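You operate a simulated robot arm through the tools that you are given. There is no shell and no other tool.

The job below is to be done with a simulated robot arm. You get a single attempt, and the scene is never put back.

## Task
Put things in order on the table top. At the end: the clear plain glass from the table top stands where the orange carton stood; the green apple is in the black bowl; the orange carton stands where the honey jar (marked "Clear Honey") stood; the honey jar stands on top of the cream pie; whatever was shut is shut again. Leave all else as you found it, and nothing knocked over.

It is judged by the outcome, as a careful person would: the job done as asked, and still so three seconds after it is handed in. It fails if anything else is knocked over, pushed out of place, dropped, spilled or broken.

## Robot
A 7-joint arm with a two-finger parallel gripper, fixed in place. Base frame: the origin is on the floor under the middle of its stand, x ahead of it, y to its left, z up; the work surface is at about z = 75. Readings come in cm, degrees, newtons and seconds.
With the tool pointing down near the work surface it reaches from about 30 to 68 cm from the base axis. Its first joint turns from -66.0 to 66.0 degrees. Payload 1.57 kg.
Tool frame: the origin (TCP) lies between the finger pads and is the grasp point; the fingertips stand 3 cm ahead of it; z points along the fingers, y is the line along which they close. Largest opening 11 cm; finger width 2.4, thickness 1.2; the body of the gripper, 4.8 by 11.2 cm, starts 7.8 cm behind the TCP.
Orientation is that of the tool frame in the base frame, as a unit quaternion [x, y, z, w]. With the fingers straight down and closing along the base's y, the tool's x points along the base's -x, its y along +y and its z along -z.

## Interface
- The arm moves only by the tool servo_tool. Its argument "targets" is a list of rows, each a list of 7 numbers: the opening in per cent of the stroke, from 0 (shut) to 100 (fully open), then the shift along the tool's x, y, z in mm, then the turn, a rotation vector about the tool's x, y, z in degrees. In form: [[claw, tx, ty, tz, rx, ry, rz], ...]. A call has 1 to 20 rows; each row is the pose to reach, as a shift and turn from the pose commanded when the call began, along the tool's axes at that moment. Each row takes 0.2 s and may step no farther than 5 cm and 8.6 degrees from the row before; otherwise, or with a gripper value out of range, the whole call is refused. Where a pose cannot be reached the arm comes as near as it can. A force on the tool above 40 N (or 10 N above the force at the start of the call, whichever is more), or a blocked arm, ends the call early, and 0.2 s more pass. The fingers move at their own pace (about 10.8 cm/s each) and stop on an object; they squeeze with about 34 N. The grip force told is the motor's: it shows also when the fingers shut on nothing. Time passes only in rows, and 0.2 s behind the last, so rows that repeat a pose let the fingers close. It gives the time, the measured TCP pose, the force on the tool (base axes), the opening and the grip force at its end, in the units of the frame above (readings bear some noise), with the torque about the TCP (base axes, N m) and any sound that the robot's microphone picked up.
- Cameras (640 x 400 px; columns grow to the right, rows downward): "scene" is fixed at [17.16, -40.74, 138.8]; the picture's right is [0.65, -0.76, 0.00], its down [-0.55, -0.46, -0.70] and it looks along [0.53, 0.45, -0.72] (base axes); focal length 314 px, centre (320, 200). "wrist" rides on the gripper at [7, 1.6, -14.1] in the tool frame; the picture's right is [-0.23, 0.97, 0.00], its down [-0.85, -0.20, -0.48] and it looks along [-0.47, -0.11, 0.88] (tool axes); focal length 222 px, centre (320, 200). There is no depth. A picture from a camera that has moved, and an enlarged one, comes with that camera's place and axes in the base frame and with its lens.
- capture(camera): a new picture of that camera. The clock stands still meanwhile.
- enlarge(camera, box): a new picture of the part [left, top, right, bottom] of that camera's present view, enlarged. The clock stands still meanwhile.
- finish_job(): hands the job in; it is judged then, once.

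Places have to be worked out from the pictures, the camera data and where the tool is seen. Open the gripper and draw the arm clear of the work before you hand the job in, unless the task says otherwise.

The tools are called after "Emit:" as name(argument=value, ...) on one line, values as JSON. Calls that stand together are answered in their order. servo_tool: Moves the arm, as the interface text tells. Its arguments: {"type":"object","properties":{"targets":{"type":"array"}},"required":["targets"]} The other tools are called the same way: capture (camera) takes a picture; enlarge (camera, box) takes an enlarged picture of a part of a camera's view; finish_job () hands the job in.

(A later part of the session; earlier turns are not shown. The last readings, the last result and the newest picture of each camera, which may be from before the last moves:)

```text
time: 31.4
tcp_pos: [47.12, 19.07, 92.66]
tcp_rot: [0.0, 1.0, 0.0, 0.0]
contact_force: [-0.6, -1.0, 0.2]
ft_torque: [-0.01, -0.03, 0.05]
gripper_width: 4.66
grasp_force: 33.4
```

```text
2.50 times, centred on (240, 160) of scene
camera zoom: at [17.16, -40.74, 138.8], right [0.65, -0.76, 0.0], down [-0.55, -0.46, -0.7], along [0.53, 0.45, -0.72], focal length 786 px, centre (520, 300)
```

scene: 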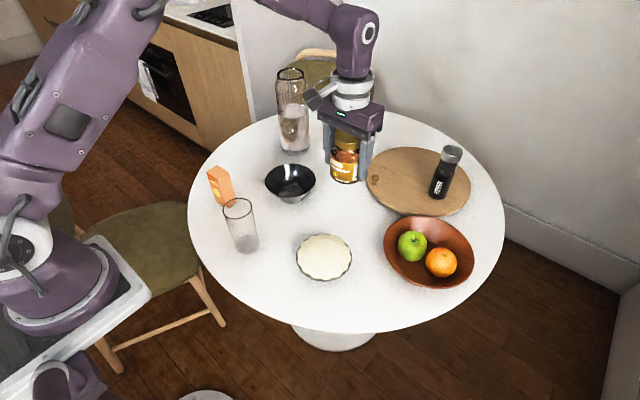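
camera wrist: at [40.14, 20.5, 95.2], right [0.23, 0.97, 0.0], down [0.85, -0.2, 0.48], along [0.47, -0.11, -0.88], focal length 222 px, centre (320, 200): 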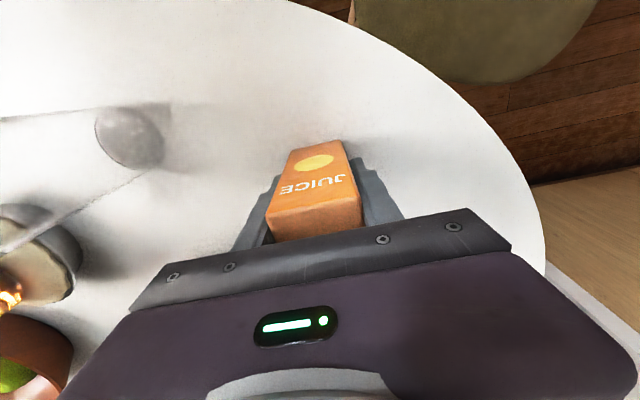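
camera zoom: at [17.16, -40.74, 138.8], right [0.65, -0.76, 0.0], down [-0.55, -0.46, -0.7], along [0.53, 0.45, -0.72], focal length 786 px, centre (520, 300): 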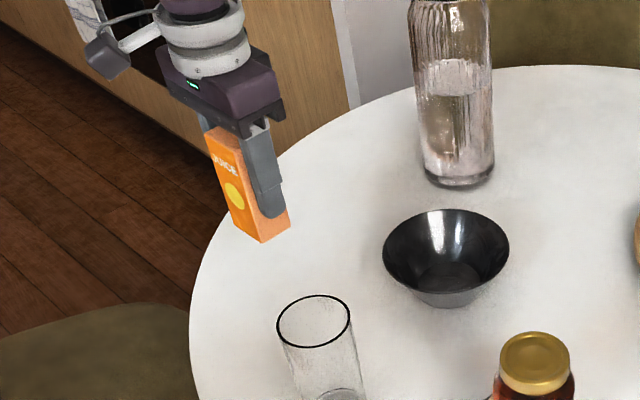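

The carton is held and is very light. I'll carry it level to above the honey jar's old spot (62.5, 25.0).

Emit:
servo_tool(targets=[[20, -8, 3, 0, 0, 0, 0], [20, -28, 11, 0, 0, 0, 0], [20, -55, 22, 0, 0, 0, 0], [20, -85, 34, 0, 0, 0, 0], [20, -115, 46, 0, 0, 0, 0], [20, -138, 55, 0, 0, 0, 0], [20, -151, 60, 0, 0, 0, 0], [20, -154, 61, 0, 0, 0, 0], [20, -154, 61, 20, 0, 0, 0], [20, -154, 61, 45, 0, 0, 0], [20, -154, 61, 70, 0, 0, 0], [20, -154, 61, 90, 0, 0, 0], [20, -154, 61, 100, 0, 0, 0], [20, -154, 61, 100, 0, 0, 0]])

Emit:
capture(camera="wrist")

Emit:
enlarge(camera="scene", box=[190, 80, 330, 200])

```text
time: 34.4
tcp_pos: [62.49, 24.97, 82.48]
tcp_rot: [0.001, 1.0, -0.001, 0.0]
contact_force: [0.2, -0.9, -1.0]
ft_torque: [-0.03, 0.03, 0.02]
gripper_width: 4.66
grasp_force: 34.0
```

```text
taken
camera wrist: at [55.52, 26.57, 96.65], right [0.23, 0.97, 0.0], down [0.85, -0.2, 0.48], along [0.47, -0.11, -0.88], focal length 222 px, centre (320, 200)
```

wrist: 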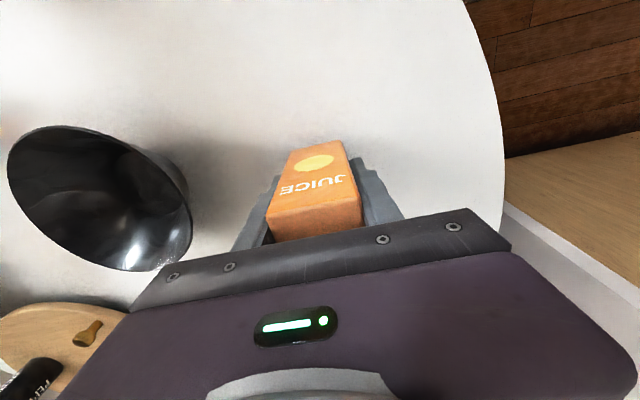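

```text
3.33 times, centred on (260, 140) of scene
camera zoom: at [17.16, -40.74, 138.8], right [0.65, -0.76, 0.0], down [-0.55, -0.46, -0.7], along [0.53, 0.45, -0.72], focal length 1047 px, centre (520, 400)
```

zoom: 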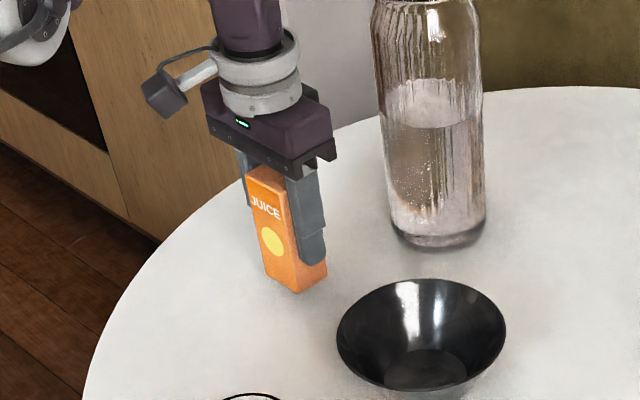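

About 1.5 cm remain to the table. I'll lower in small steps and watch for contact.

Emit:
servo_tool(targets=[[20, 0, 0, 5, 0, 0, 0], [20, 0, 0, 10, 0, 0, 0], [20, 0, 0, 13, 0, 0, 0], [20, 0, 0, 13, 0, 0, 0], [20, 0, 0, 13, 0, 0, 0]])

```text
time: 35.6
tcp_pos: [62.58, 25.08, 81.17]
tcp_rot: [-0.001, 1.0, 0.0, 0.0]
contact_force: [-0.6, -0.1, 0.5]
ft_torque: [0.04, 0.01, 0.01]
gripper_width: 4.7
grasp_force: 34.5
```

Emit:
servo_tool(targets=[[20, 0, 0, 1, 0, 0, 0], [20, 0, 0, 1.5, 0, 0, 0], [20, 0, 0, 1.5, 0, 0, 0], [20, 0, 0, 1.5, 0, 0, 0]])

```text
time: 36.6
tcp_pos: [62.6, 24.98, 81.04]
tcp_rot: [0.0, 1.0, 0.0, 0.0]
contact_force: [0.5, 0.2, 2.1]
ft_torque: [-0.01, -0.03, -0.01]
gripper_width: 4.65
grasp_force: 34.2
```

A light touch of 2 N: the carton is on the table. I'll open gradually and check it.

Emit:
servo_tool(targets=[[43, 0, 0, 0, 0, 0, 0], [45, 0, 0, 0, 0, 0, 0], [49, 0, 0, 0, 0, 0, 0], [58, 0, 0, 0, 0, 0, 0], [75, 0, 0, 0, 0, 0, 0], [95, 0, 0, 0, 0, 0, 0], [100, 0, 0, 0, 0, 0, 0], [100, 0, 0, 0, 0, 0, 0]])

Emit:
capture(camera="wrist")

Emit:
enlarge(camera="scene", box=[190, 80, 330, 200])

```text
time: 38.4
tcp_pos: [62.49, 24.94, 80.99]
tcp_rot: [0.001, 1.0, -0.001, 0.0]
contact_force: [-0.4, 0.8, -0.6]
ft_torque: [0.0, -0.02, 0.01]
gripper_width: 10.98
grasp_force: 0.0
```

```text
taken
camera wrist: at [55.52, 26.59, 95.19], right [0.23, 0.97, 0.0], down [0.85, -0.2, 0.48], along [0.47, -0.11, -0.88], focal length 222 px, centre (320, 200)
```

wrist: 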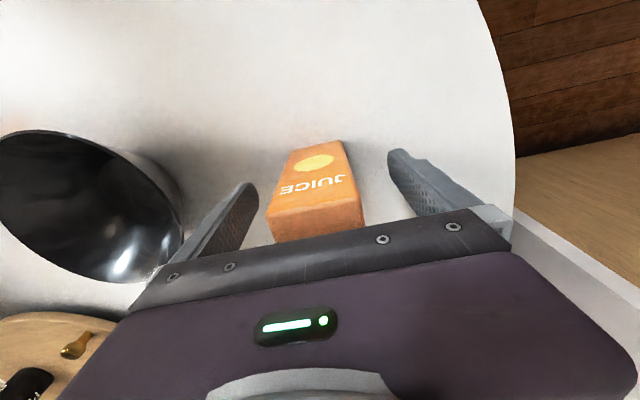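

```text
3.33 times, centred on (260, 140) of scene
camera zoom: at [17.16, -40.74, 138.8], right [0.65, -0.76, 0.0], down [-0.55, -0.46, -0.7], along [0.53, 0.45, -0.72], focal length 1047 px, centre (520, 400)
```

zoom: 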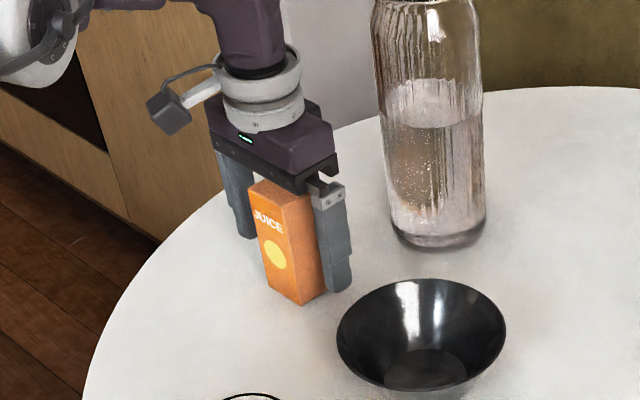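

The carton stands at the honey's old place. I'll raise straight up and then move toward the glass.

Emit:
servo_tool(targets=[[100, 0, 0, -15, 0, 0, 0], [100, 0, 0, -45, 0, 0, 0], [100, 0, 0, -85, 0, 0, 0], [100, 0, 0, -125, 0, 0, 0], [100, 0, 0, -165, 0, 0, 0], [100, 0, 0, -200, 0, 0, 0], [100, 30, -30, -210, 0, 0, 0], [100, 60, -60, -210, 0, 0, 0], [100, 90, -95, -210, 0, 0, 0], [100, 120, -130, -210, 0, 0, 0], [100, 150, -160, -210, 0, 0, 0], [100, 180, -190, -210, 0, 0, 0], [100, 205, -210, -210, 0, 0, 0], [100, 215, -218, -210, 0, 0, 0], [100, 215, -218, -210, 0, 0, 0]])

Emit:
capture(camera="wrist")

Emit:
enlarge(camera="wrist", box=[250, 70, 410, 200])

Emit:
capture(camera="scene")

```text
time: 41.6
tcp_pos: [62.47, 24.94, 101.05]
tcp_rot: [0.0, 1.0, -0.001, 0.0]
contact_force: [0.2, -0.1, -0.3]
ft_torque: [0.01, -0.02, -0.02]
gripper_width: 10.98
grasp_force: 0.1
out of reach, approached as far as the arm can: row 7, 8, 9, 10, 11, 12, 13, 14, 15
```

```text
taken
camera wrist: at [55.56, 26.59, 115.18], right [0.23, 0.97, 0.0], down [0.85, -0.2, 0.48], along [0.47, -0.11, -0.88], focal length 222 px, centre (320, 200)
```

wrist: 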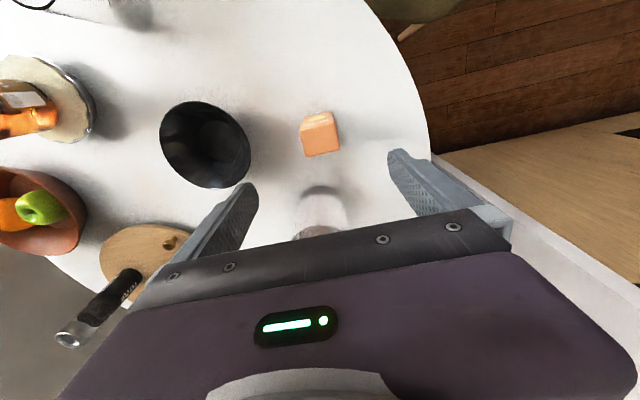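

```text
3.08 times, centred on (330, 135) of wrist
camera zoom: at [55.56, 26.59, 115.18], right [0.23, 0.97, 0.0], down [0.85, -0.2, 0.48], along [0.47, -0.11, -0.88], focal length 684 px, centre (289, 400)
```

zoom: 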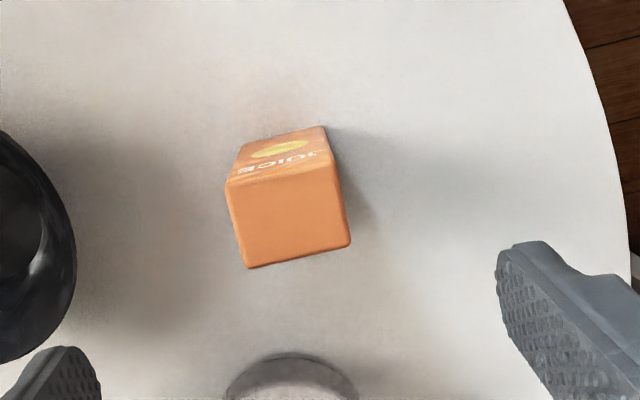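

```text
taken
```

scene: 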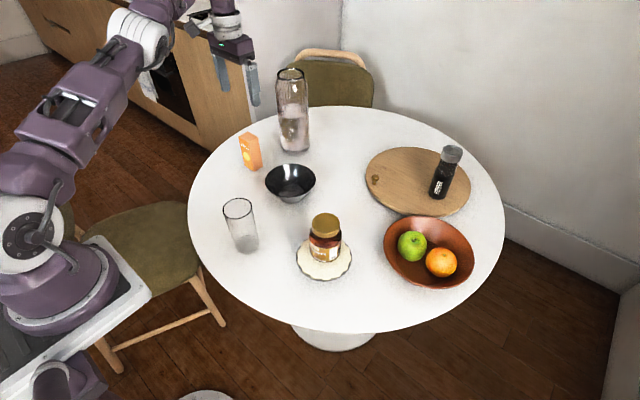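

The carton stands upright at about the honey's old place. The arm stalled at the edge of its reach at z ≈ 101, so I'll drop a few cm and move inward in smaller pieces.

Emit:
servo_tool(targets=[[100, 0, 0, 10, 0, 0, 0], [100, 10, -5, 20, 0, 0, 0], [100, 30, -15, 20, 0, 0, 0], [100, 50, -25, 20, 0, 0, 0]])

```text
time: 42.6
tcp_pos: [57.81, 22.76, 99.31]
tcp_rot: [0.002, 1.0, 0.0, 0.001]
contact_force: [0.0, 0.7, 0.2]
ft_torque: [0.02, 0.02, -0.02]
gripper_width: 10.98
grasp_force: 0.0
```

Moving again. I'll continue to above the glass.

Emit:
servo_tool(targets=[[100, 20, -23, 0, 0, 0, 0], [100, 45, -52, 0, 0, 0, 0], [100, 72, -83, 0, 0, 0, 0], [100, 100, -115, 0, 0, 0, 0], [100, 128, -147, 0, 0, 0, 0], [100, 152, -174, 0, 0, 0, 0], [100, 166, -190, 0, 0, 0, 0], [100, 170, -195, 0, 0, 0, 0], [100, 170, -195, 0, 0, 0, 0]])

Emit:
capture(camera="wrist")

Emit:
enlarge(camera="wrist", box=[250, 70, 410, 200])

Emit:
enlarge(camera="scene", box=[190, 160, 310, 270])

```text
time: 44.6
tcp_pos: [40.9, 3.4, 99.55]
tcp_rot: [0.0, 1.0, 0.0, 0.0]
contact_force: [-0.4, -0.3, -0.5]
ft_torque: [0.01, -0.02, -0.01]
gripper_width: 10.99
grasp_force: 0.2
```

```text
taken
camera wrist: at [33.87, 4.99, 113.64], right [0.23, 0.97, 0.0], down [0.85, -0.2, 0.48], along [0.47, -0.11, -0.88], focal length 222 px, centre (320, 200)
```

wrist: 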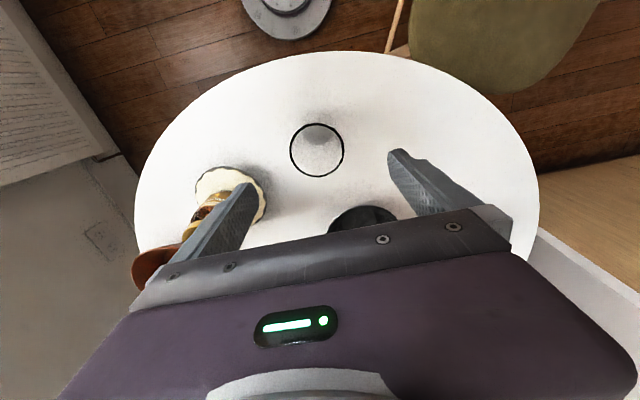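

```text
3.08 times, centred on (330, 135) of wrist
camera zoom: at [33.87, 4.99, 113.64], right [0.23, 0.97, 0.0], down [0.85, -0.2, 0.48], along [0.47, -0.11, -0.88], focal length 684 px, centre (289, 400)
```

zoom: 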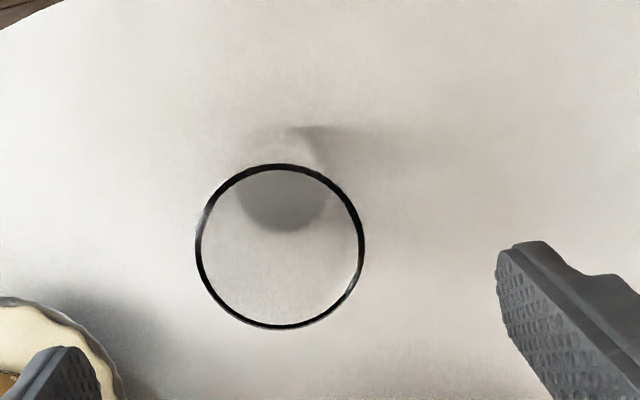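

```text
3.64 times, centred on (250, 215) of scene
camera zoom: at [17.16, -40.74, 138.8], right [0.65, -0.76, 0.0], down [-0.55, -0.46, -0.7], along [0.53, 0.45, -0.72], focal length 1142 px, centre (574, 146)
```

zoom: 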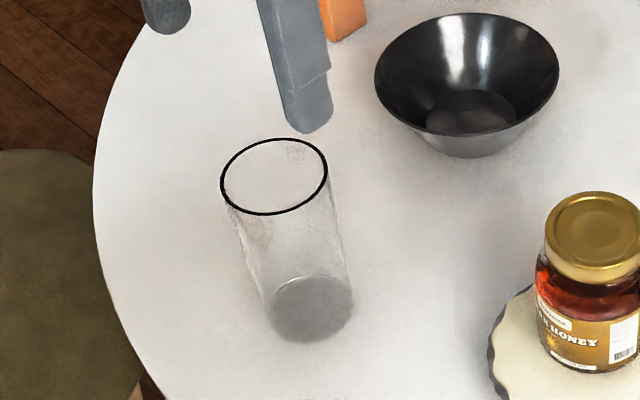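

The glass is centred near (40.75, 3.03), rim z ≈ 88.3 and 6.3 cm across, empty. I'll descend around it to z ≈ 83 with the palm staying above the rim.

Emit:
servo_tool(targets=[[100, 1.5, -3.7, 20, 0, 0, 0], [100, 1.5, -3.7, 50, 0, 0, 0], [100, 1.5, -3.7, 80, 0, 0, 0], [100, 1.5, -3.7, 110, 0, 0, 0], [100, 1.5, -3.7, 135, 0, 0, 0], [100, 1.5, -3.7, 155, 0, 0, 0], [100, 1.5, -3.7, 165, 0, 0, 0], [100, 1.5, -3.7, 165, 0, 0, 0]])

Emit:
capture(camera="wrist")

Emit:
enlarge(camera="scene", box=[190, 160, 310, 270])

```text
time: 46.4
tcp_pos: [40.64, 2.95, 83.15]
tcp_rot: [0.001, 1.0, 0.0, 0.0]
contact_force: [-0.9, 0.3, -0.2]
ft_torque: [-0.01, -0.02, 0.0]
gripper_width: 11.0
grasp_force: 0.0
```

```text
taken
camera wrist: at [33.62, 4.58, 97.12], right [0.23, 0.97, 0.0], down [0.85, -0.2, 0.48], along [0.47, -0.11, -0.88], focal length 222 px, centre (320, 200)
```

wrist: 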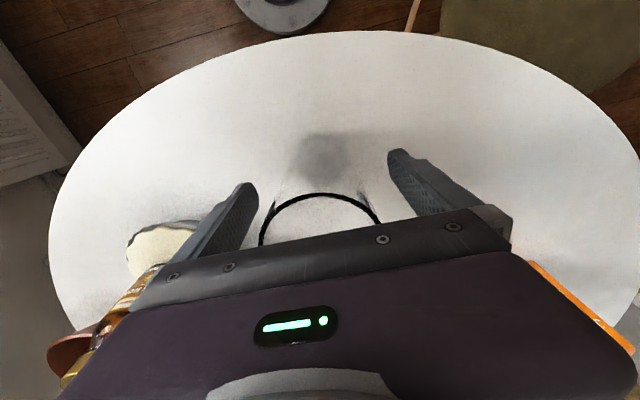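

```text
3.64 times, centred on (250, 215) of scene
camera zoom: at [17.16, -40.74, 138.8], right [0.65, -0.76, 0.0], down [-0.55, -0.46, -0.7], along [0.53, 0.45, -0.72], focal length 1142 px, centre (574, 146)
```

zoom: 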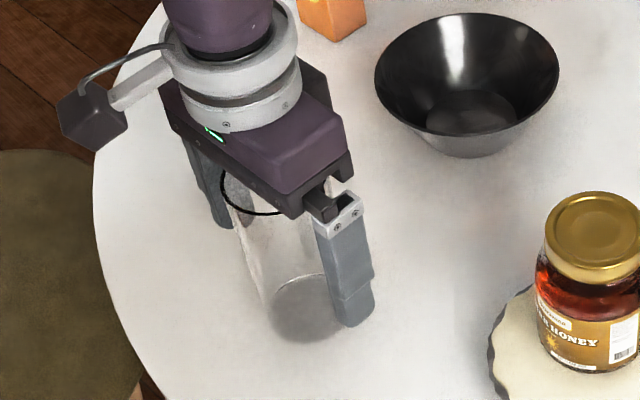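

The glass sits between the fingers with its rim clear of the palm. I'll close gradually and check the grip.

Emit:
servo_tool(targets=[[80, 0, 0, 0, 0, 0, 0], [66, 0, 0, 0, 0, 0, 0], [60, 0, 0, 0, 0, 0, 0], [57, 0, 0, 0, 0, 0, 0], [54, 0, 0, 0, 0, 0, 0], [51, 0, 0, 0, 0, 0, 0], [48, 0, 0, 0, 0, 0, 0], [48, 0, 0, 0, 0, 0, 0]])

Emit:
enlarge(camera="scene", box=[190, 160, 310, 270])

```text
time: 48.2
tcp_pos: [40.66, 2.92, 83.01]
tcp_rot: [0.0, 1.0, 0.001, 0.0]
contact_force: [-0.1, 0.3, 0.3]
ft_torque: [-0.05, -0.01, 0.02]
gripper_width: 6.15
grasp_force: 33.9
```

```text
3.64 times, centred on (250, 215) of scene
camera zoom: at [17.16, -40.74, 138.8], right [0.65, -0.76, 0.0], down [-0.55, -0.46, -0.7], along [0.53, 0.45, -0.72], focal length 1142 px, centre (574, 146)
```

zoom: 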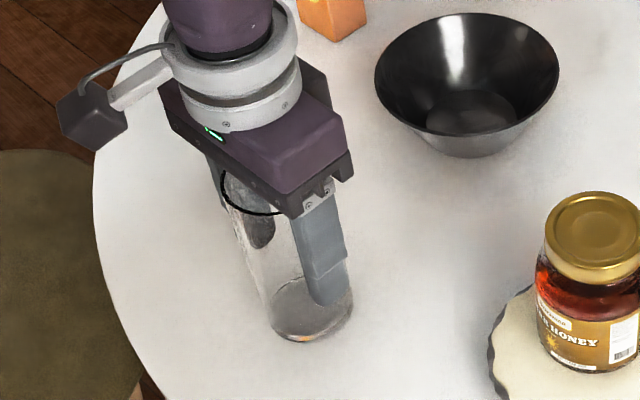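

Glass gripped at 6.15 cm. I'll lift it 6 cm straight up and check.

Emit:
servo_tool(targets=[[48, 0, 0, -4, 0, 0, 0], [48, 0, 0, -12, 0, 0, 0], [48, 0, 0, -25, 0, 0, 0], [48, 0, 0, -40, 0, 0, 0], [48, 0, 0, -53, 0, 0, 0], [48, 0, 0, -60, 0, 0, 0], [48, 0, 0, -60, 0, 0, 0]])

Emit:
enlarge(camera="scene", box=[190, 140, 310, 270])

```text
time: 49.8
tcp_pos: [40.72, 2.92, 89.12]
tcp_rot: [0.001, 1.0, 0.0, 0.0]
contact_force: [0.2, 0.2, -2.5]
ft_torque: [-0.02, 0.01, -0.01]
gripper_width: 6.19
grasp_force: 34.7
```

```text
3.08 times, centred on (250, 205) of scene
camera zoom: at [17.16, -40.74, 138.8], right [0.65, -0.76, 0.0], down [-0.55, -0.46, -0.7], along [0.53, 0.45, -0.72], focal length 967 px, centre (535, 185)
```

zoom: 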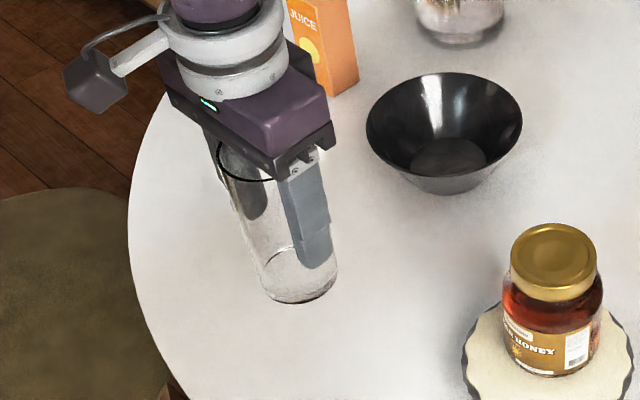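

The glass is held upright. I'll carry it to the carton's old spot (47.1, 18.9) and stop about 1.5 cm above the table.

Emit:
servo_tool(targets=[[48, -3, 7, 0, 0, 0, 0], [48, -10, 25, 0, 0, 0, 0], [48, -20, 50, 0, 0, 0, 0], [48, -32, 80, 0, 0, 0, 0], [48, -44, 110, 0, 0, 0, 0], [48, -54, 135, 0, 0, 0, 0], [48, -61, 152, 0, 0, 0, 0], [48, -64, 159, 0, 0, 0, 0], [48, -64, 159, 5, 0, 0, 0], [48, -64, 159, 17, 0, 0, 0], [48, -64, 159, 30, 0, 0, 0], [48, -64, 159, 41, 0, 0, 0], [48, -64, 159, 46, 0, 0, 0], [48, -64, 159, 46, 0, 0, 0]])

Emit:
enlarge(camera="scene", box=[180, 120, 300, 240])

Emit:
capture(camera="wrist")

```text
time: 52.8
tcp_pos: [47.13, 18.85, 84.44]
tcp_rot: [0.0, 1.0, 0.0, 0.001]
contact_force: [0.8, -0.2, -2.1]
ft_torque: [0.0, 0.03, -0.01]
gripper_width: 6.18
grasp_force: 34.1
```

```text
3.33 times, centred on (240, 180) of scene
camera zoom: at [17.16, -40.74, 138.8], right [0.65, -0.76, 0.0], down [-0.55, -0.46, -0.7], along [0.53, 0.45, -0.72], focal length 1047 px, centre (587, 267)
```

zoom: 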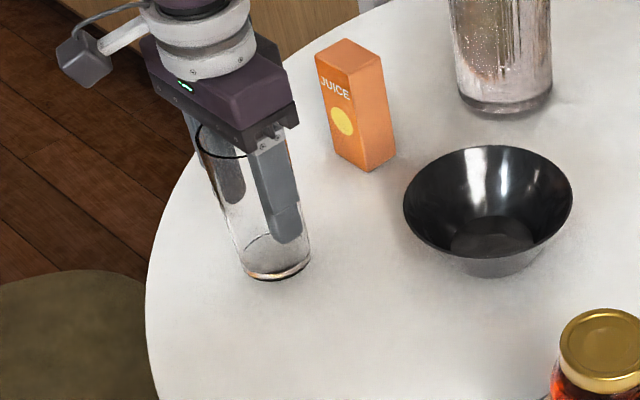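

```text
taken
camera wrist: at [40.14, 20.49, 98.52], right [0.23, 0.97, 0.0], down [0.85, -0.2, 0.48], along [0.47, -0.11, -0.88], focal length 222 px, centre (320, 200)
```

wrist: 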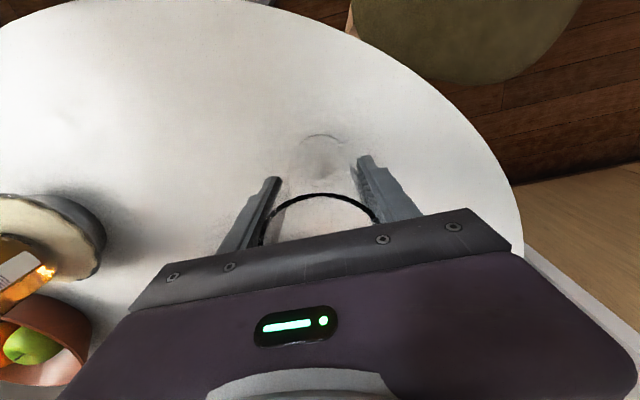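

Now I'll lower the last centimetre in small steps, watching the force (currently about -2.3 N from the glass's weight).

Emit:
servo_tool(targets=[[48, 0, 0, 4, 0, 0, 0], [48, 0, 0, 8, 0, 0, 0], [48, 0, 0, 11, 0, 0, 0], [48, 0, 0, 13, 0, 0, 0], [48, 0, 0, 13, 0, 0, 0], [48, 0, 0, 13, 0, 0, 0]])

```text
time: 54.2
tcp_pos: [47.15, 19.0, 83.11]
tcp_rot: [0.0, 1.0, -0.001, 0.0]
contact_force: [0.4, 0.2, -2.7]
ft_torque: [-0.02, 0.01, -0.02]
gripper_width: 6.15
grasp_force: 34.2
```

Emit:
servo_tool(targets=[[48, 0, 0, 0.7, 0, 0, 0], [48, 0, 0, 1.2, 0, 0, 0], [48, 0, 0, 1.2, 0, 0, 0], [48, 0, 0, 1.2, 0, 0, 0]])

```text
time: 55.2
tcp_pos: [47.15, 18.93, 82.98]
tcp_rot: [0.0, 1.0, 0.0, 0.0]
contact_force: [-2.9, 0.2, 5.3]
ft_torque: [-0.08, 0.08, 0.02]
gripper_width: 6.14
grasp_force: 33.6
```

Contact made, about 7 N of pressing. I'll open gently to release the glass.

Emit:
servo_tool(targets=[[57, 0, 0, 0, 0, 0, 0], [59, 0, 0, 0, 0, 0, 0], [62, 0, 0, 0, 0, 0, 0], [70, 0, 0, 0, 0, 0, 0], [84, 0, 0, 0, 0, 0, 0], [100, 0, 0, 0, 0, 0, 0], [100, 0, 0, 0, 0, 0, 0]])

Emit:
enlarge(camera="scene", box=[180, 120, 300, 240])

Emit:
capture(camera="wrist")

```text
time: 56.8
tcp_pos: [47.13, 18.84, 83.04]
tcp_rot: [0.0, 1.0, 0.0, 0.0]
contact_force: [-0.2, 0.6, -0.2]
ft_torque: [0.02, -0.02, 0.05]
gripper_width: 11.0
grasp_force: 0.1
```

```text
3.33 times, centred on (240, 180) of scene
camera zoom: at [17.16, -40.74, 138.8], right [0.65, -0.76, 0.0], down [-0.55, -0.46, -0.7], along [0.53, 0.45, -0.72], focal length 1047 px, centre (587, 267)
```

zoom: 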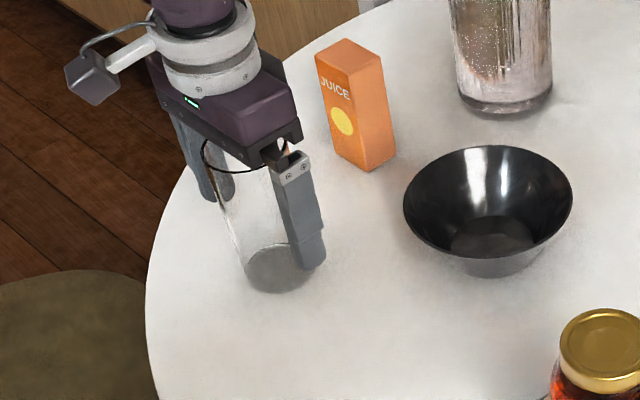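

```text
taken
camera wrist: at [40.15, 20.46, 97.13], right [0.23, 0.97, 0.0], down [0.85, -0.2, 0.48], along [0.47, -0.11, -0.88], focal length 222 px, centre (320, 200)
```

wrist: 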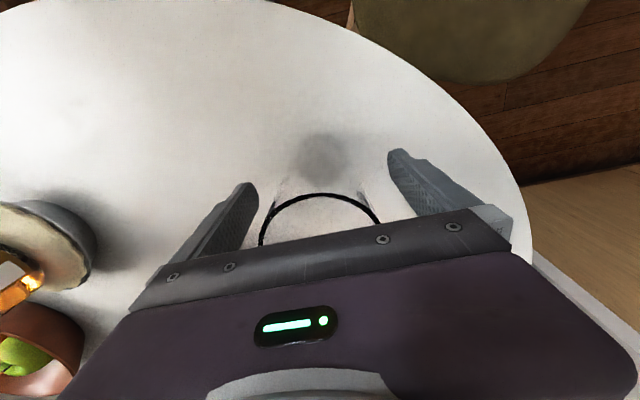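

The glass stands upright at the carton's old spot. I'll raise straight up, then move toward the apple for a close look.

Emit:
servo_tool(targets=[[100, 0, 0, -15, 0, 0, 0], [100, 0, 0, -45, 0, 0, 0], [100, 0, 0, -85, 0, 0, 0], [100, 0, 0, -125, 0, 0, 0], [100, 0, 0, -160, 0, 0, 0], [100, 0, 0, -170, 0, 0, 0], [100, 0, -30, -170, 0, 0, 0], [100, -5, -75, -170, 0, 0, 0], [100, -15, -120, -170, 0, 0, 0], [100, -25, -165, -170, 0, 0, 0], [100, -35, -210, -170, 0, 0, 0], [100, -45, -255, -170, 0, 0, 0], [100, -55, -300, -170, 0, 0, 0], [100, -65, -345, -170, 0, 0, 0], [100, -75, -385, -170, 0, 0, 0], [100, -85, -420, -170, 0, 0, 0], [100, -88, -440, -170, 0, 0, 0], [100, -88, -440, -170, 0, 0, 0]])

Emit:
capture(camera="wrist")

Emit:
capture(camera="scene")

```text
time: 60.6
tcp_pos: [55.93, -25.28, 100.03]
tcp_rot: [0.0, 1.0, 0.0, 0.001]
contact_force: [0.6, 0.4, -0.2]
ft_torque: [0.0, 0.03, -0.03]
gripper_width: 11.0
grasp_force: 0.0
```

```text
taken
camera wrist: at [48.94, -23.61, 114.12], right [0.23, 0.97, 0.0], down [0.85, -0.2, 0.48], along [0.47, -0.11, -0.88], focal length 222 px, centre (320, 200)
```

wrist: 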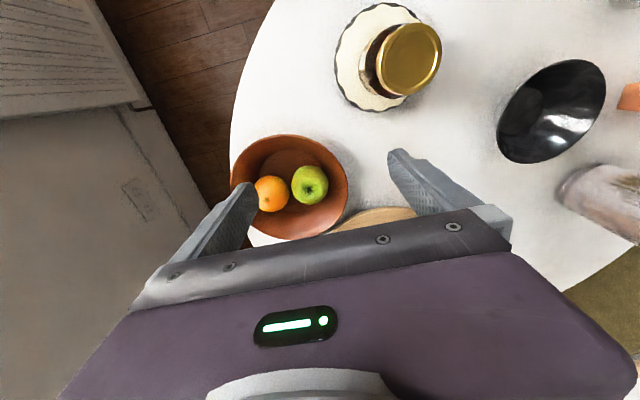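

```text
taken
```

scene: 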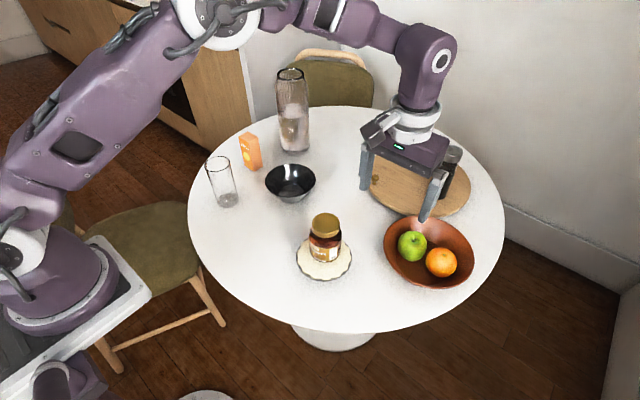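

Emit:
enlarge(camera="wrist", box=[220, 120, 360, 250])

Emit:
enlarge(camera="scene", box=[375, 205, 485, 295])

Emit:
enlarge(camera="scene", box=[190, 120, 350, 290])

```text
3.08 times, centred on (290, 185) of wrist
camera zoom: at [48.94, -23.61, 114.12], right [0.23, 0.97, 0.0], down [0.85, -0.2, 0.48], along [0.47, -0.11, -0.88], focal length 684 px, centre (412, 246)
```

zoom: 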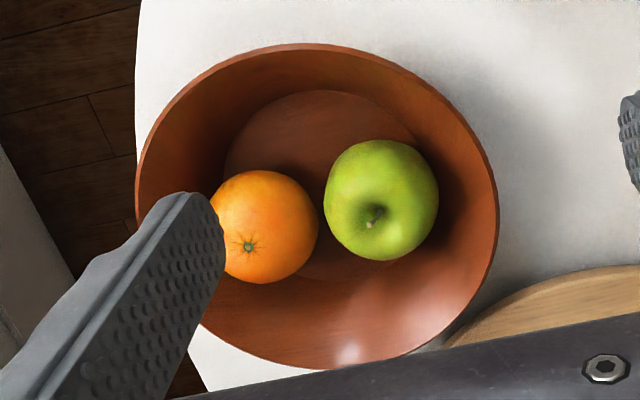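

```text
4.44 times, centred on (430, 250) of scene
camera zoom: at [17.16, -40.74, 138.8], right [0.65, -0.76, 0.0], down [-0.55, -0.46, -0.7], along [0.53, 0.45, -0.72], focal length 1396 px, centre (-169, -22)
```

zoom: 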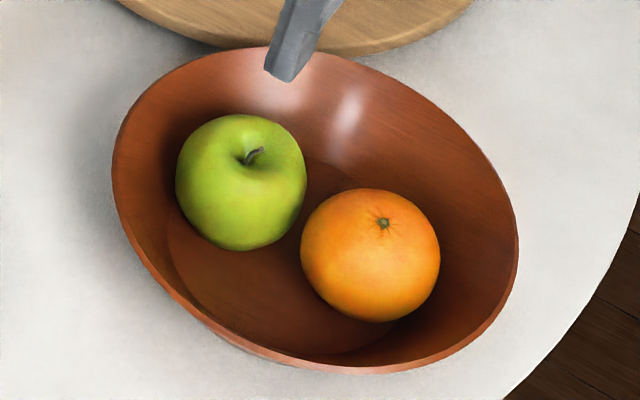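

```text
2.35 times, centred on (270, 205) of scene
camera zoom: at [17.16, -40.74, 138.8], right [0.65, -0.76, 0.0], down [-0.55, -0.46, -0.7], along [0.53, 0.45, -0.72], focal length 739 px, centre (438, 188)
```

zoom: 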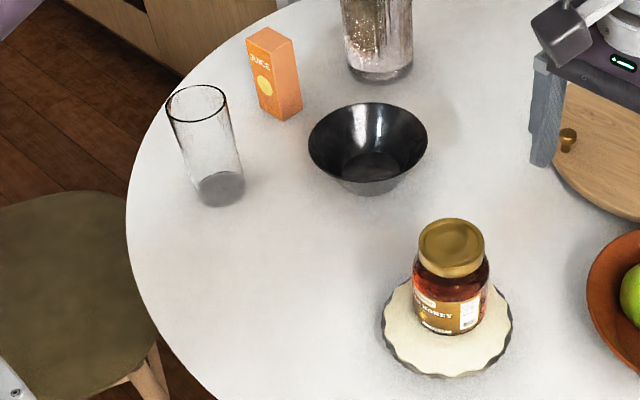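

All the moved things stand well. The apple centre works out to about (64, -29, 79.4) and the orange sits 7.1 cm away in -y, nearly touching, so I must close along x. I'll yaw the gripper 90° up here, narrowing the opening a bit.

Emit:
servo_tool(targets=[[100, 0, 0, 0, 0, 0, 8], [100, 0, 0, 0, 0, 0, 16], [100, 0, 0, 0, 0, 0, 24], [100, 0, 0, 0, 0, 0, 32], [100, 0, 0, 0, 0, 0, 40], [100, 0, 0, 0, 0, 0, 48], [100, 0, 0, 0, 0, 0, 56], [95, 0, 0, 0, 0, 0, 64], [90, 0, 0, 0, 0, 0, 72], [85, 0, 0, 0, 0, 0, 80], [80, 0, 0, 0, 0, 0, 87], [77, 0, 0, 0, 0, 0, 90], [77, 0, 0, 0, 0, 0, 90]])

Emit:
capture(camera="wrist")

Emit:
capture(camera="scene")

```text
time: 63.4
tcp_pos: [55.9, -25.17, 100.0]
tcp_rot: [0.708, 0.706, 0.0, 0.0]
contact_force: [0.5, -0.6, -0.3]
ft_torque: [0.01, 0.02, -0.02]
gripper_width: 8.48
grasp_force: 0.1
```

```text
taken
camera wrist: at [57.5, -18.21, 114.15], right [0.97, -0.23, 0.0], down [-0.2, -0.85, 0.48], along [-0.11, -0.47, -0.88], focal length 222 px, centre (320, 200)
```

wrist: 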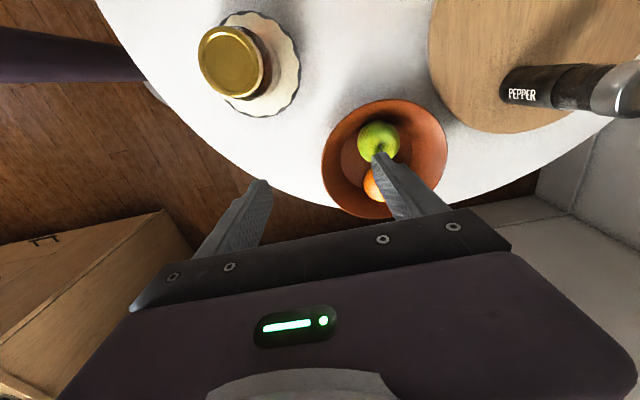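

```text
taken
```

scene: 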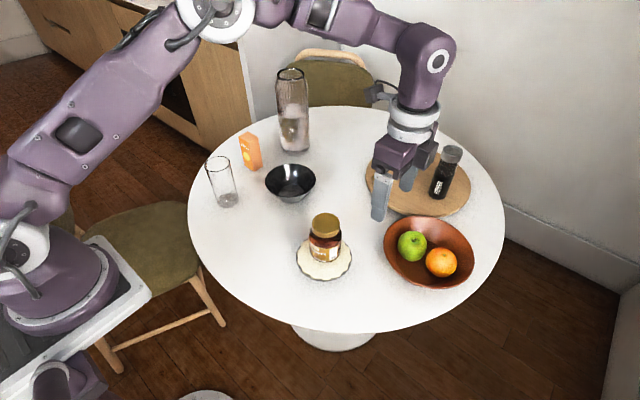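

Yaw is done and the arm is comfortable. Now I'll tilt the fingers 12° outward for reach and approach to about 13 cm above the apple for a close look.

Emit:
servo_tool(targets=[[77, -5, 8, 8, -3, 0, 0], [77, -12, 18, 18, -6, 0, 0], [77, -20, 30, 30, -9, 0, 0], [77, -28, 42, 42, -12, 0, 0], [77, -33, 52, 52, -12, 0, 0], [77, -33, 52, 52, -12, 0, 0]])

Emit:
capture(camera="wrist")

Emit:
enlarge(camera="scene", box=[360, 140, 500, 300])

```text
time: 64.8
tcp_pos: [61.07, -28.41, 94.71]
tcp_rot: [0.703, 0.703, 0.074, 0.075]
contact_force: [-0.3, -0.2, -0.1]
ft_torque: [0.0, 0.02, 0.02]
gripper_width: 8.44
grasp_force: 0.1
```

```text
taken
camera wrist: at [59.7, -21.49, 108.9], right [0.95, -0.23, 0.2], down [-0.3, -0.85, 0.43], along [0.08, -0.47, -0.88], focal length 222 px, centre (320, 200)
```

wrist: 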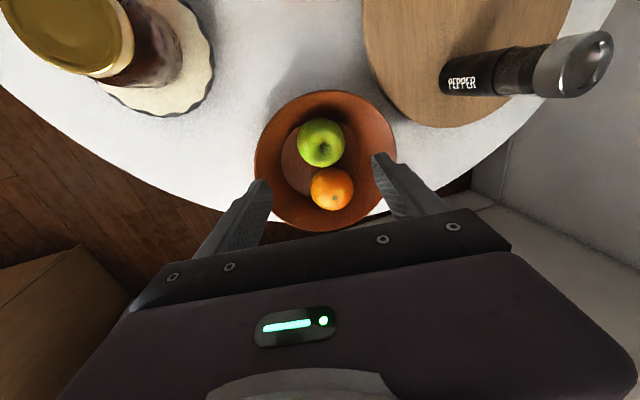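

```text
2.50 times, centred on (430, 220) of scene
camera zoom: at [17.16, -40.74, 138.8], right [0.65, -0.76, 0.0], down [-0.55, -0.46, -0.7], along [0.53, 0.45, -0.72], focal length 786 px, centre (45, 150)
```

zoom: 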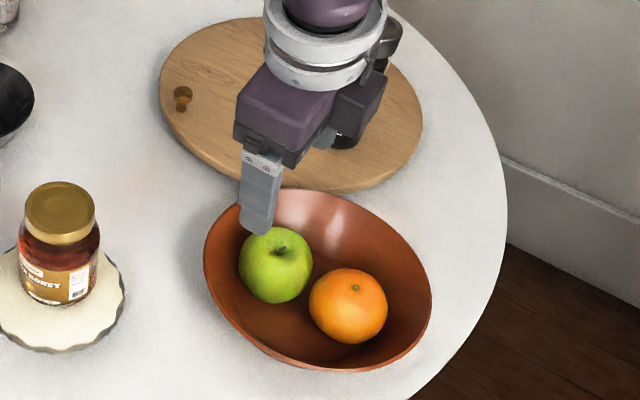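

Emit:
enlarge(camera="wrist", box=[240, 80, 410, 240])

```text
2.50 times, centred on (325, 160) of wrist
camera zoom: at [59.7, -21.49, 108.9], right [0.95, -0.23, 0.2], down [-0.3, -0.85, 0.43], along [0.08, -0.47, -0.88], focal length 555 px, centre (308, 300)
```

zoom: 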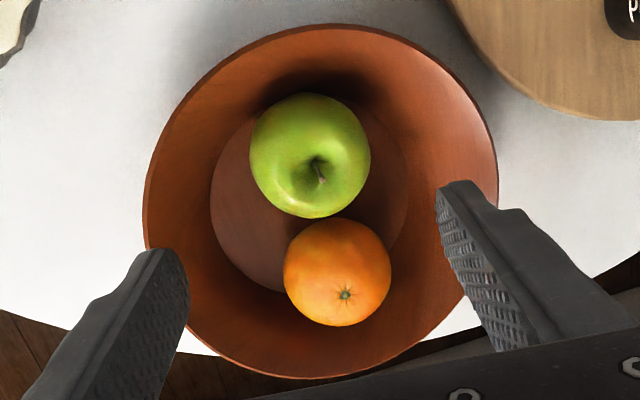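

From this view the apple is at about (64.3, -28.9, 79.3), radius 3.4, and the tilted tool axis already points at it. I'll approach along the tool axis, stopping part way to verify.

Emit:
servo_tool(targets=[[77, -2, 0, 20, 0, 0, 0], [77, -4.5, -0.9, 45, 0, 0, 0], [77, -4.5, -0.9, 70, 0, 0, 0], [77, -4.5, -0.9, 88, 0, 0, 0], [77, -4.5, -0.9, 95, 0, 0, 0], [77, -4.5, -0.9, 95, 0, 0, 0]])

Emit:
enlarge(camera="wrist", box=[220, 80, 420, 250])

Emit:
enlarge(camera="scene", box=[370, 180, 490, 300])

```text
time: 66.2
tcp_pos: [62.97, -29.02, 85.42]
tcp_rot: [0.703, 0.703, 0.074, 0.074]
contact_force: [-0.4, -0.1, 1.3]
ft_torque: [0.03, -0.01, -0.03]
gripper_width: 8.48
grasp_force: 0.2
```

```text
2.35 times, centred on (320, 165) of wrist
camera zoom: at [61.62, -22.0, 99.63], right [0.95, -0.23, 0.2], down [-0.3, -0.85, 0.43], along [0.08, -0.47, -0.88], focal length 523 px, centre (320, 282)
```

zoom: 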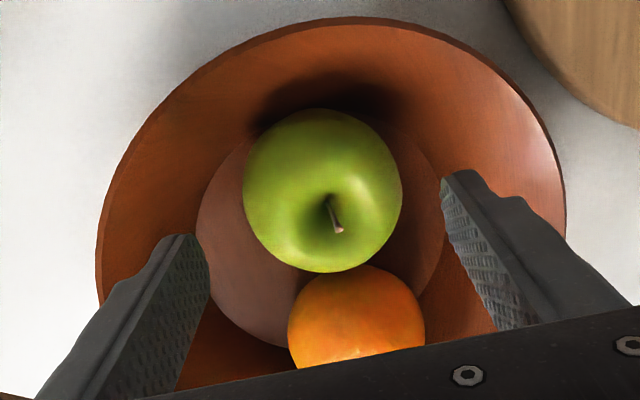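

```text
3.33 times, centred on (430, 240) of scene
camera zoom: at [17.16, -40.74, 138.8], right [0.65, -0.76, 0.0], down [-0.55, -0.46, -0.7], along [0.53, 0.45, -0.72], focal length 1047 px, centre (-47, 67)
```

zoom: 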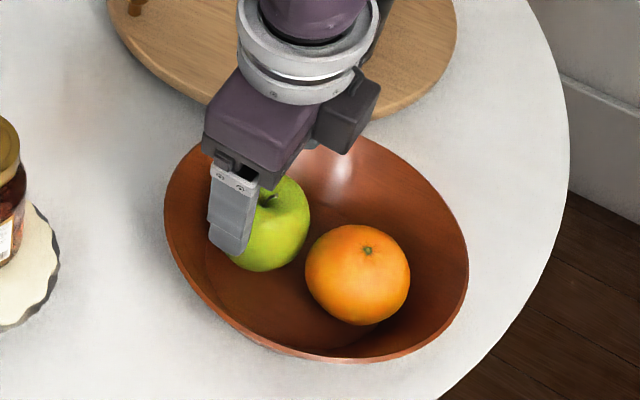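

Well centred with balanced gaps. I'll go the last 4 cm along the tool axis with a 1 mm correction.

Emit:
servo_tool(targets=[[77, 1, 1, 12, 0, 0, 0], [77, 1, 1, 24, 0, 0, 0], [77, 1, 1, 34, 0, 0, 0], [77, 1, 1, 40, 0, 0, 0], [77, 1, 1, 40, 0, 0, 0]])

Emit:
enlarge(camera="wrist", box=[220, 80, 420, 250])

Emit:
enlarge(camera="scene", box=[370, 180, 490, 300])

```text
time: 67.4
tcp_pos: [63.77, -28.85, 81.58]
tcp_rot: [0.703, 0.703, 0.073, 0.074]
contact_force: [-0.2, 0.3, 0.5]
ft_torque: [0.0, 0.01, -0.03]
gripper_width: 8.47
grasp_force: 0.0
```

```text
2.35 times, centred on (320, 165) of wrist
camera zoom: at [62.55, -21.88, 95.72], right [0.95, -0.23, 0.2], down [-0.29, -0.85, 0.43], along [0.08, -0.47, -0.88], focal length 523 px, centre (320, 282)
```

zoom: 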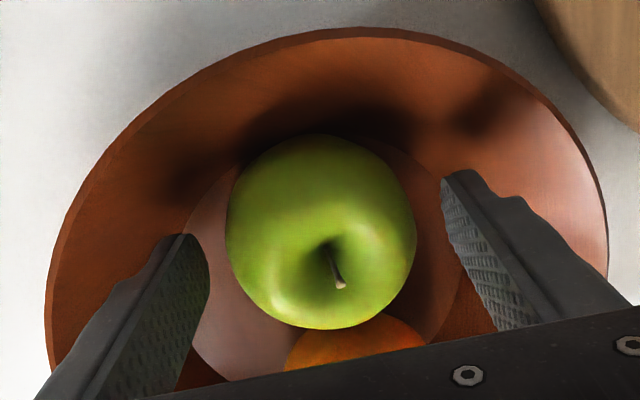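

```text
3.33 times, centred on (430, 240) of scene
camera zoom: at [17.16, -40.74, 138.8], right [0.65, -0.76, 0.0], down [-0.55, -0.46, -0.7], along [0.53, 0.45, -0.72], focal length 1047 px, centre (-47, 67)
```

zoom: 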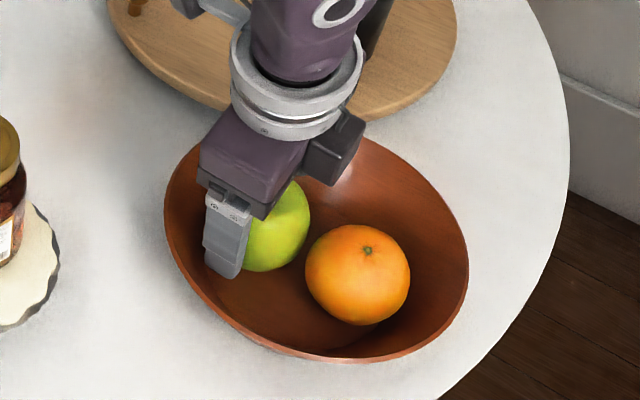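

The apple's equator looks about 2.7 cm ahead of the TCP, so I'll go 5 mm deeper for a secure hold, then close gently.

Emit:
servo_tool(targets=[[77, 0, 0, 3, 0, 0, 0], [77, 0, 0, 5, 0, 0, 0], [77, 0, 0, 5, 0, 0, 0]])

```text
time: 68.2
tcp_pos: [64.02, -28.86, 81.05]
tcp_rot: [0.703, 0.704, 0.074, 0.073]
contact_force: [0.2, 0.1, -1.1]
ft_torque: [0.0, -0.01, 0.0]
gripper_width: 8.47
grasp_force: 0.0
```

No contact with the bowl. I'll close on the apple step by step.

Emit:
servo_tool(targets=[[70, 0, 0, 0, 0, 0, 0], [66, 0, 0, 0, 0, 0, 0], [63, 0, 0, 0, 0, 0, 0], [60, 0, 0, 0, 0, 0, 0], [57, 0, 0, 0, 0, 0, 0], [53, 0, 0, 0, 0, 0, 0], [48, 0, 0, 0, 0, 0, 0], [48, 0, 0, 0, 0, 0, 0]])

Emit:
enlarge(camera="wrist", box=[220, 80, 420, 250])

Emit:
enlarge(camera="scene", box=[370, 180, 490, 300])

```text
time: 70.0
tcp_pos: [64.01, -28.89, 81.23]
tcp_rot: [0.703, 0.703, 0.074, 0.075]
contact_force: [-0.5, 0.4, -0.3]
ft_torque: [-0.04, 0.06, 0.03]
gripper_width: 6.31
grasp_force: 34.4
```

```text
2.35 times, centred on (320, 165) of wrist
camera zoom: at [62.64, -21.89, 95.25], right [0.95, -0.23, 0.2], down [-0.29, -0.85, 0.43], along [0.08, -0.47, -0.88], focal length 523 px, centre (320, 282)
```

zoom: 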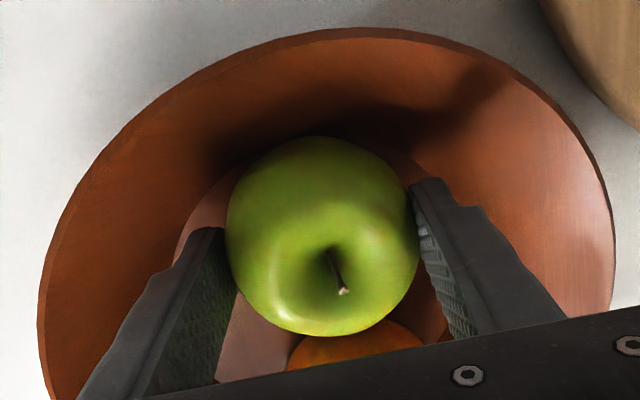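

```text
3.33 times, centred on (430, 240) of scene
camera zoom: at [17.16, -40.74, 138.8], right [0.65, -0.76, 0.0], down [-0.55, -0.46, -0.7], along [0.53, 0.45, -0.72], focal length 1047 px, centre (-47, 67)
```

zoom: 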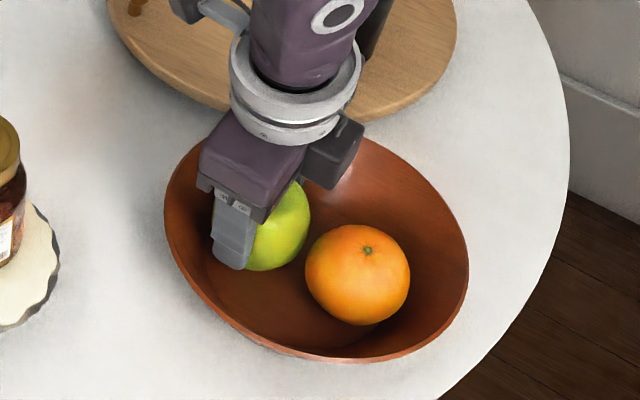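

The apple is held at 6.3 cm, 34 N. I'll lift it 2.5 cm along the tool axis and check that it comes along and the orange stays.

Emit:
servo_tool(targets=[[48, 0, 0, -3, 0, 0, 0], [48, 0, 0, -8, 0, 0, 0], [48, 0, 0, -15, 0, 0, 0], [48, 0, 0, -22, 0, 0, 0], [48, 0, 0, -25, 0, 0, 0], [48, 0, 0, -25, 0, 0, 0]])

Emit:
enlarge(camera="scene", box=[370, 180, 490, 300])

Emit:
enlarge(camera="wrist", box=[220, 80, 420, 250])

```text
time: 71.4
tcp_pos: [63.49, -28.8, 83.6]
tcp_rot: [0.704, 0.703, 0.074, 0.073]
contact_force: [-0.2, -0.7, -1.7]
ft_torque: [-0.03, 0.02, 0.0]
gripper_width: 6.29
grasp_force: 33.8
```

```text
3.33 times, centred on (430, 240) of scene
camera zoom: at [17.16, -40.74, 138.8], right [0.65, -0.76, 0.0], down [-0.55, -0.46, -0.7], along [0.53, 0.45, -0.72], focal length 1047 px, centre (-47, 67)
```

zoom: 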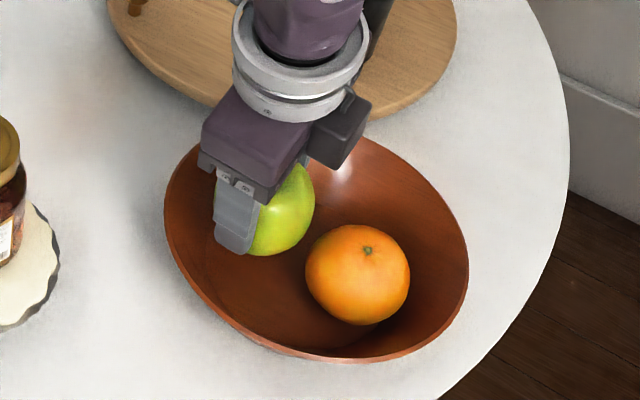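

```text
2.35 times, centred on (320, 165) of wrist
camera zoom: at [62.09, -21.85, 97.69], right [0.95, -0.23, 0.2], down [-0.29, -0.85, 0.43], along [0.08, -0.47, -0.88], focal length 523 px, centre (320, 282)
```

zoom: 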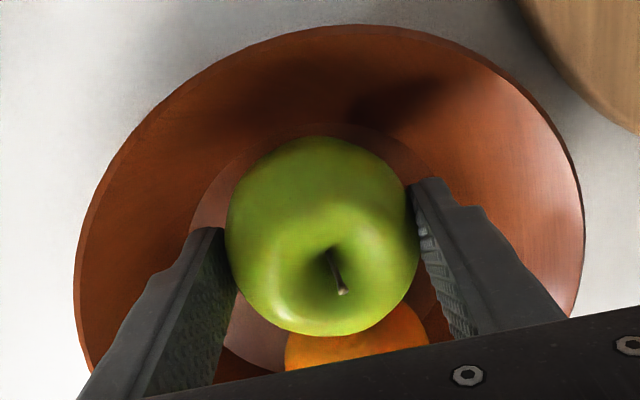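

The apple is up and the orange did not move. I'll continue lifting.

Emit:
servo_tool(targets=[[48, 0, 0, -8, 0, 0, 0], [48, 0, 0, -25, 0, 0, 0], [48, 0, 0, -50, 0, 0, 0], [48, 0, 0, -80, 0, 0, 0], [48, 0, 0, -110, 0, 0, 0], [48, 0, 0, -132, 0, 0, 0], [48, 0, 0, -140, 0, 0, 0], [48, 0, 0, -140, 0, 0, 0]])

Emit:
capture(camera="scene")

```text
time: 73.2
tcp_pos: [60.5, -28.81, 97.28]
tcp_rot: [0.703, 0.703, 0.074, 0.073]
contact_force: [0.6, -0.2, -0.9]
ft_torque: [0.0, 0.02, 0.01]
gripper_width: 6.28
grasp_force: 33.5
```

```text
taken
```

scene: 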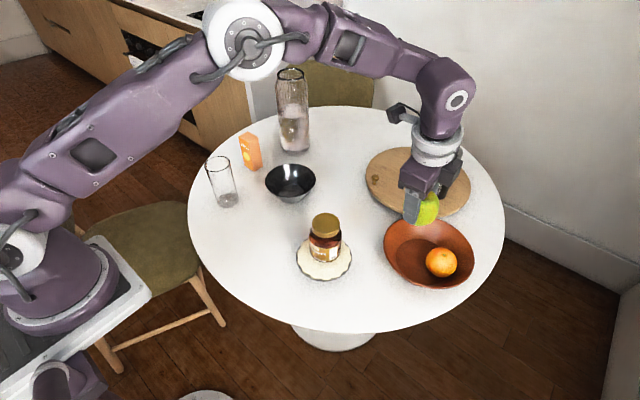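

The apple is secure. I'll level the tool while beginning to travel toward the black bowl.

Emit:
servo_tool(targets=[[48, 10, 0, -2, 3, 0, 0], [48, 30, 0, -5, 6, 0, 0], [48, 60, 0, -8, 9, 0, 0], [48, 90, 0, -10, 12, 0, 0], [48, 120, 0, -10, 12, 0, 0], [48, 150, 0, -10, 12, 0, 0], [48, 180, 0, -10, 12, 0, 0], [48, 210, 0, -10, 12, 0, 0], [48, 235, 0, -10, 12, 0, 0], [48, 250, 0, -10, 12, 0, 0], [48, 250, 0, -10, 12, 0, 0]])

Emit:
capture(camera="wrist")

Emit:
capture(camera="scene")

```text
time: 75.6
tcp_pos: [60.3, -3.94, 98.21]
tcp_rot: [0.707, 0.707, 0.001, -0.001]
contact_force: [-0.1, 0.1, -0.8]
ft_torque: [0.0, -0.01, -0.02]
gripper_width: 6.28
grasp_force: 34.0
```

```text
taken
camera wrist: at [62.03, 3.17, 112.3], right [0.97, -0.23, 0.0], down [-0.2, -0.85, 0.48], along [-0.11, -0.47, -0.88], focal length 222 px, centre (320, 200)
```

wrist: 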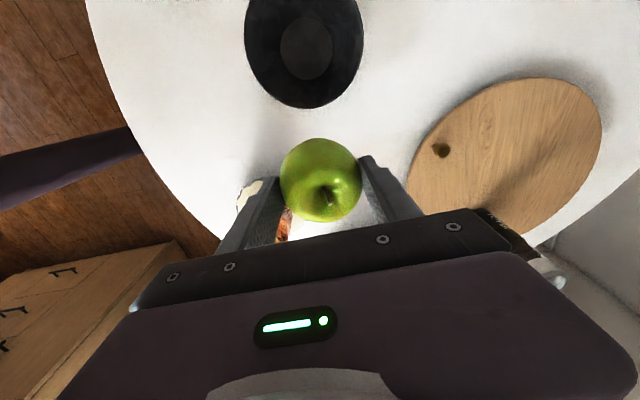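

```text
taken
```

scene: 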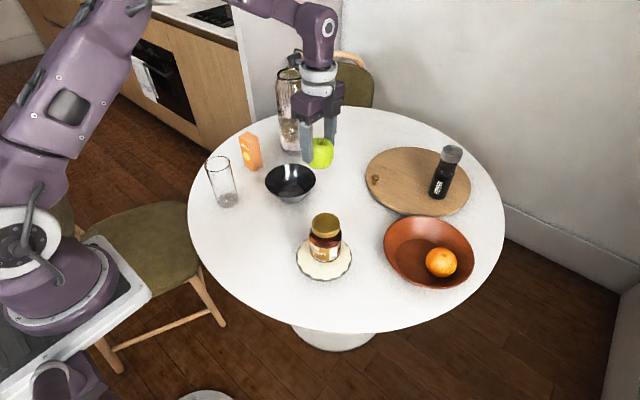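

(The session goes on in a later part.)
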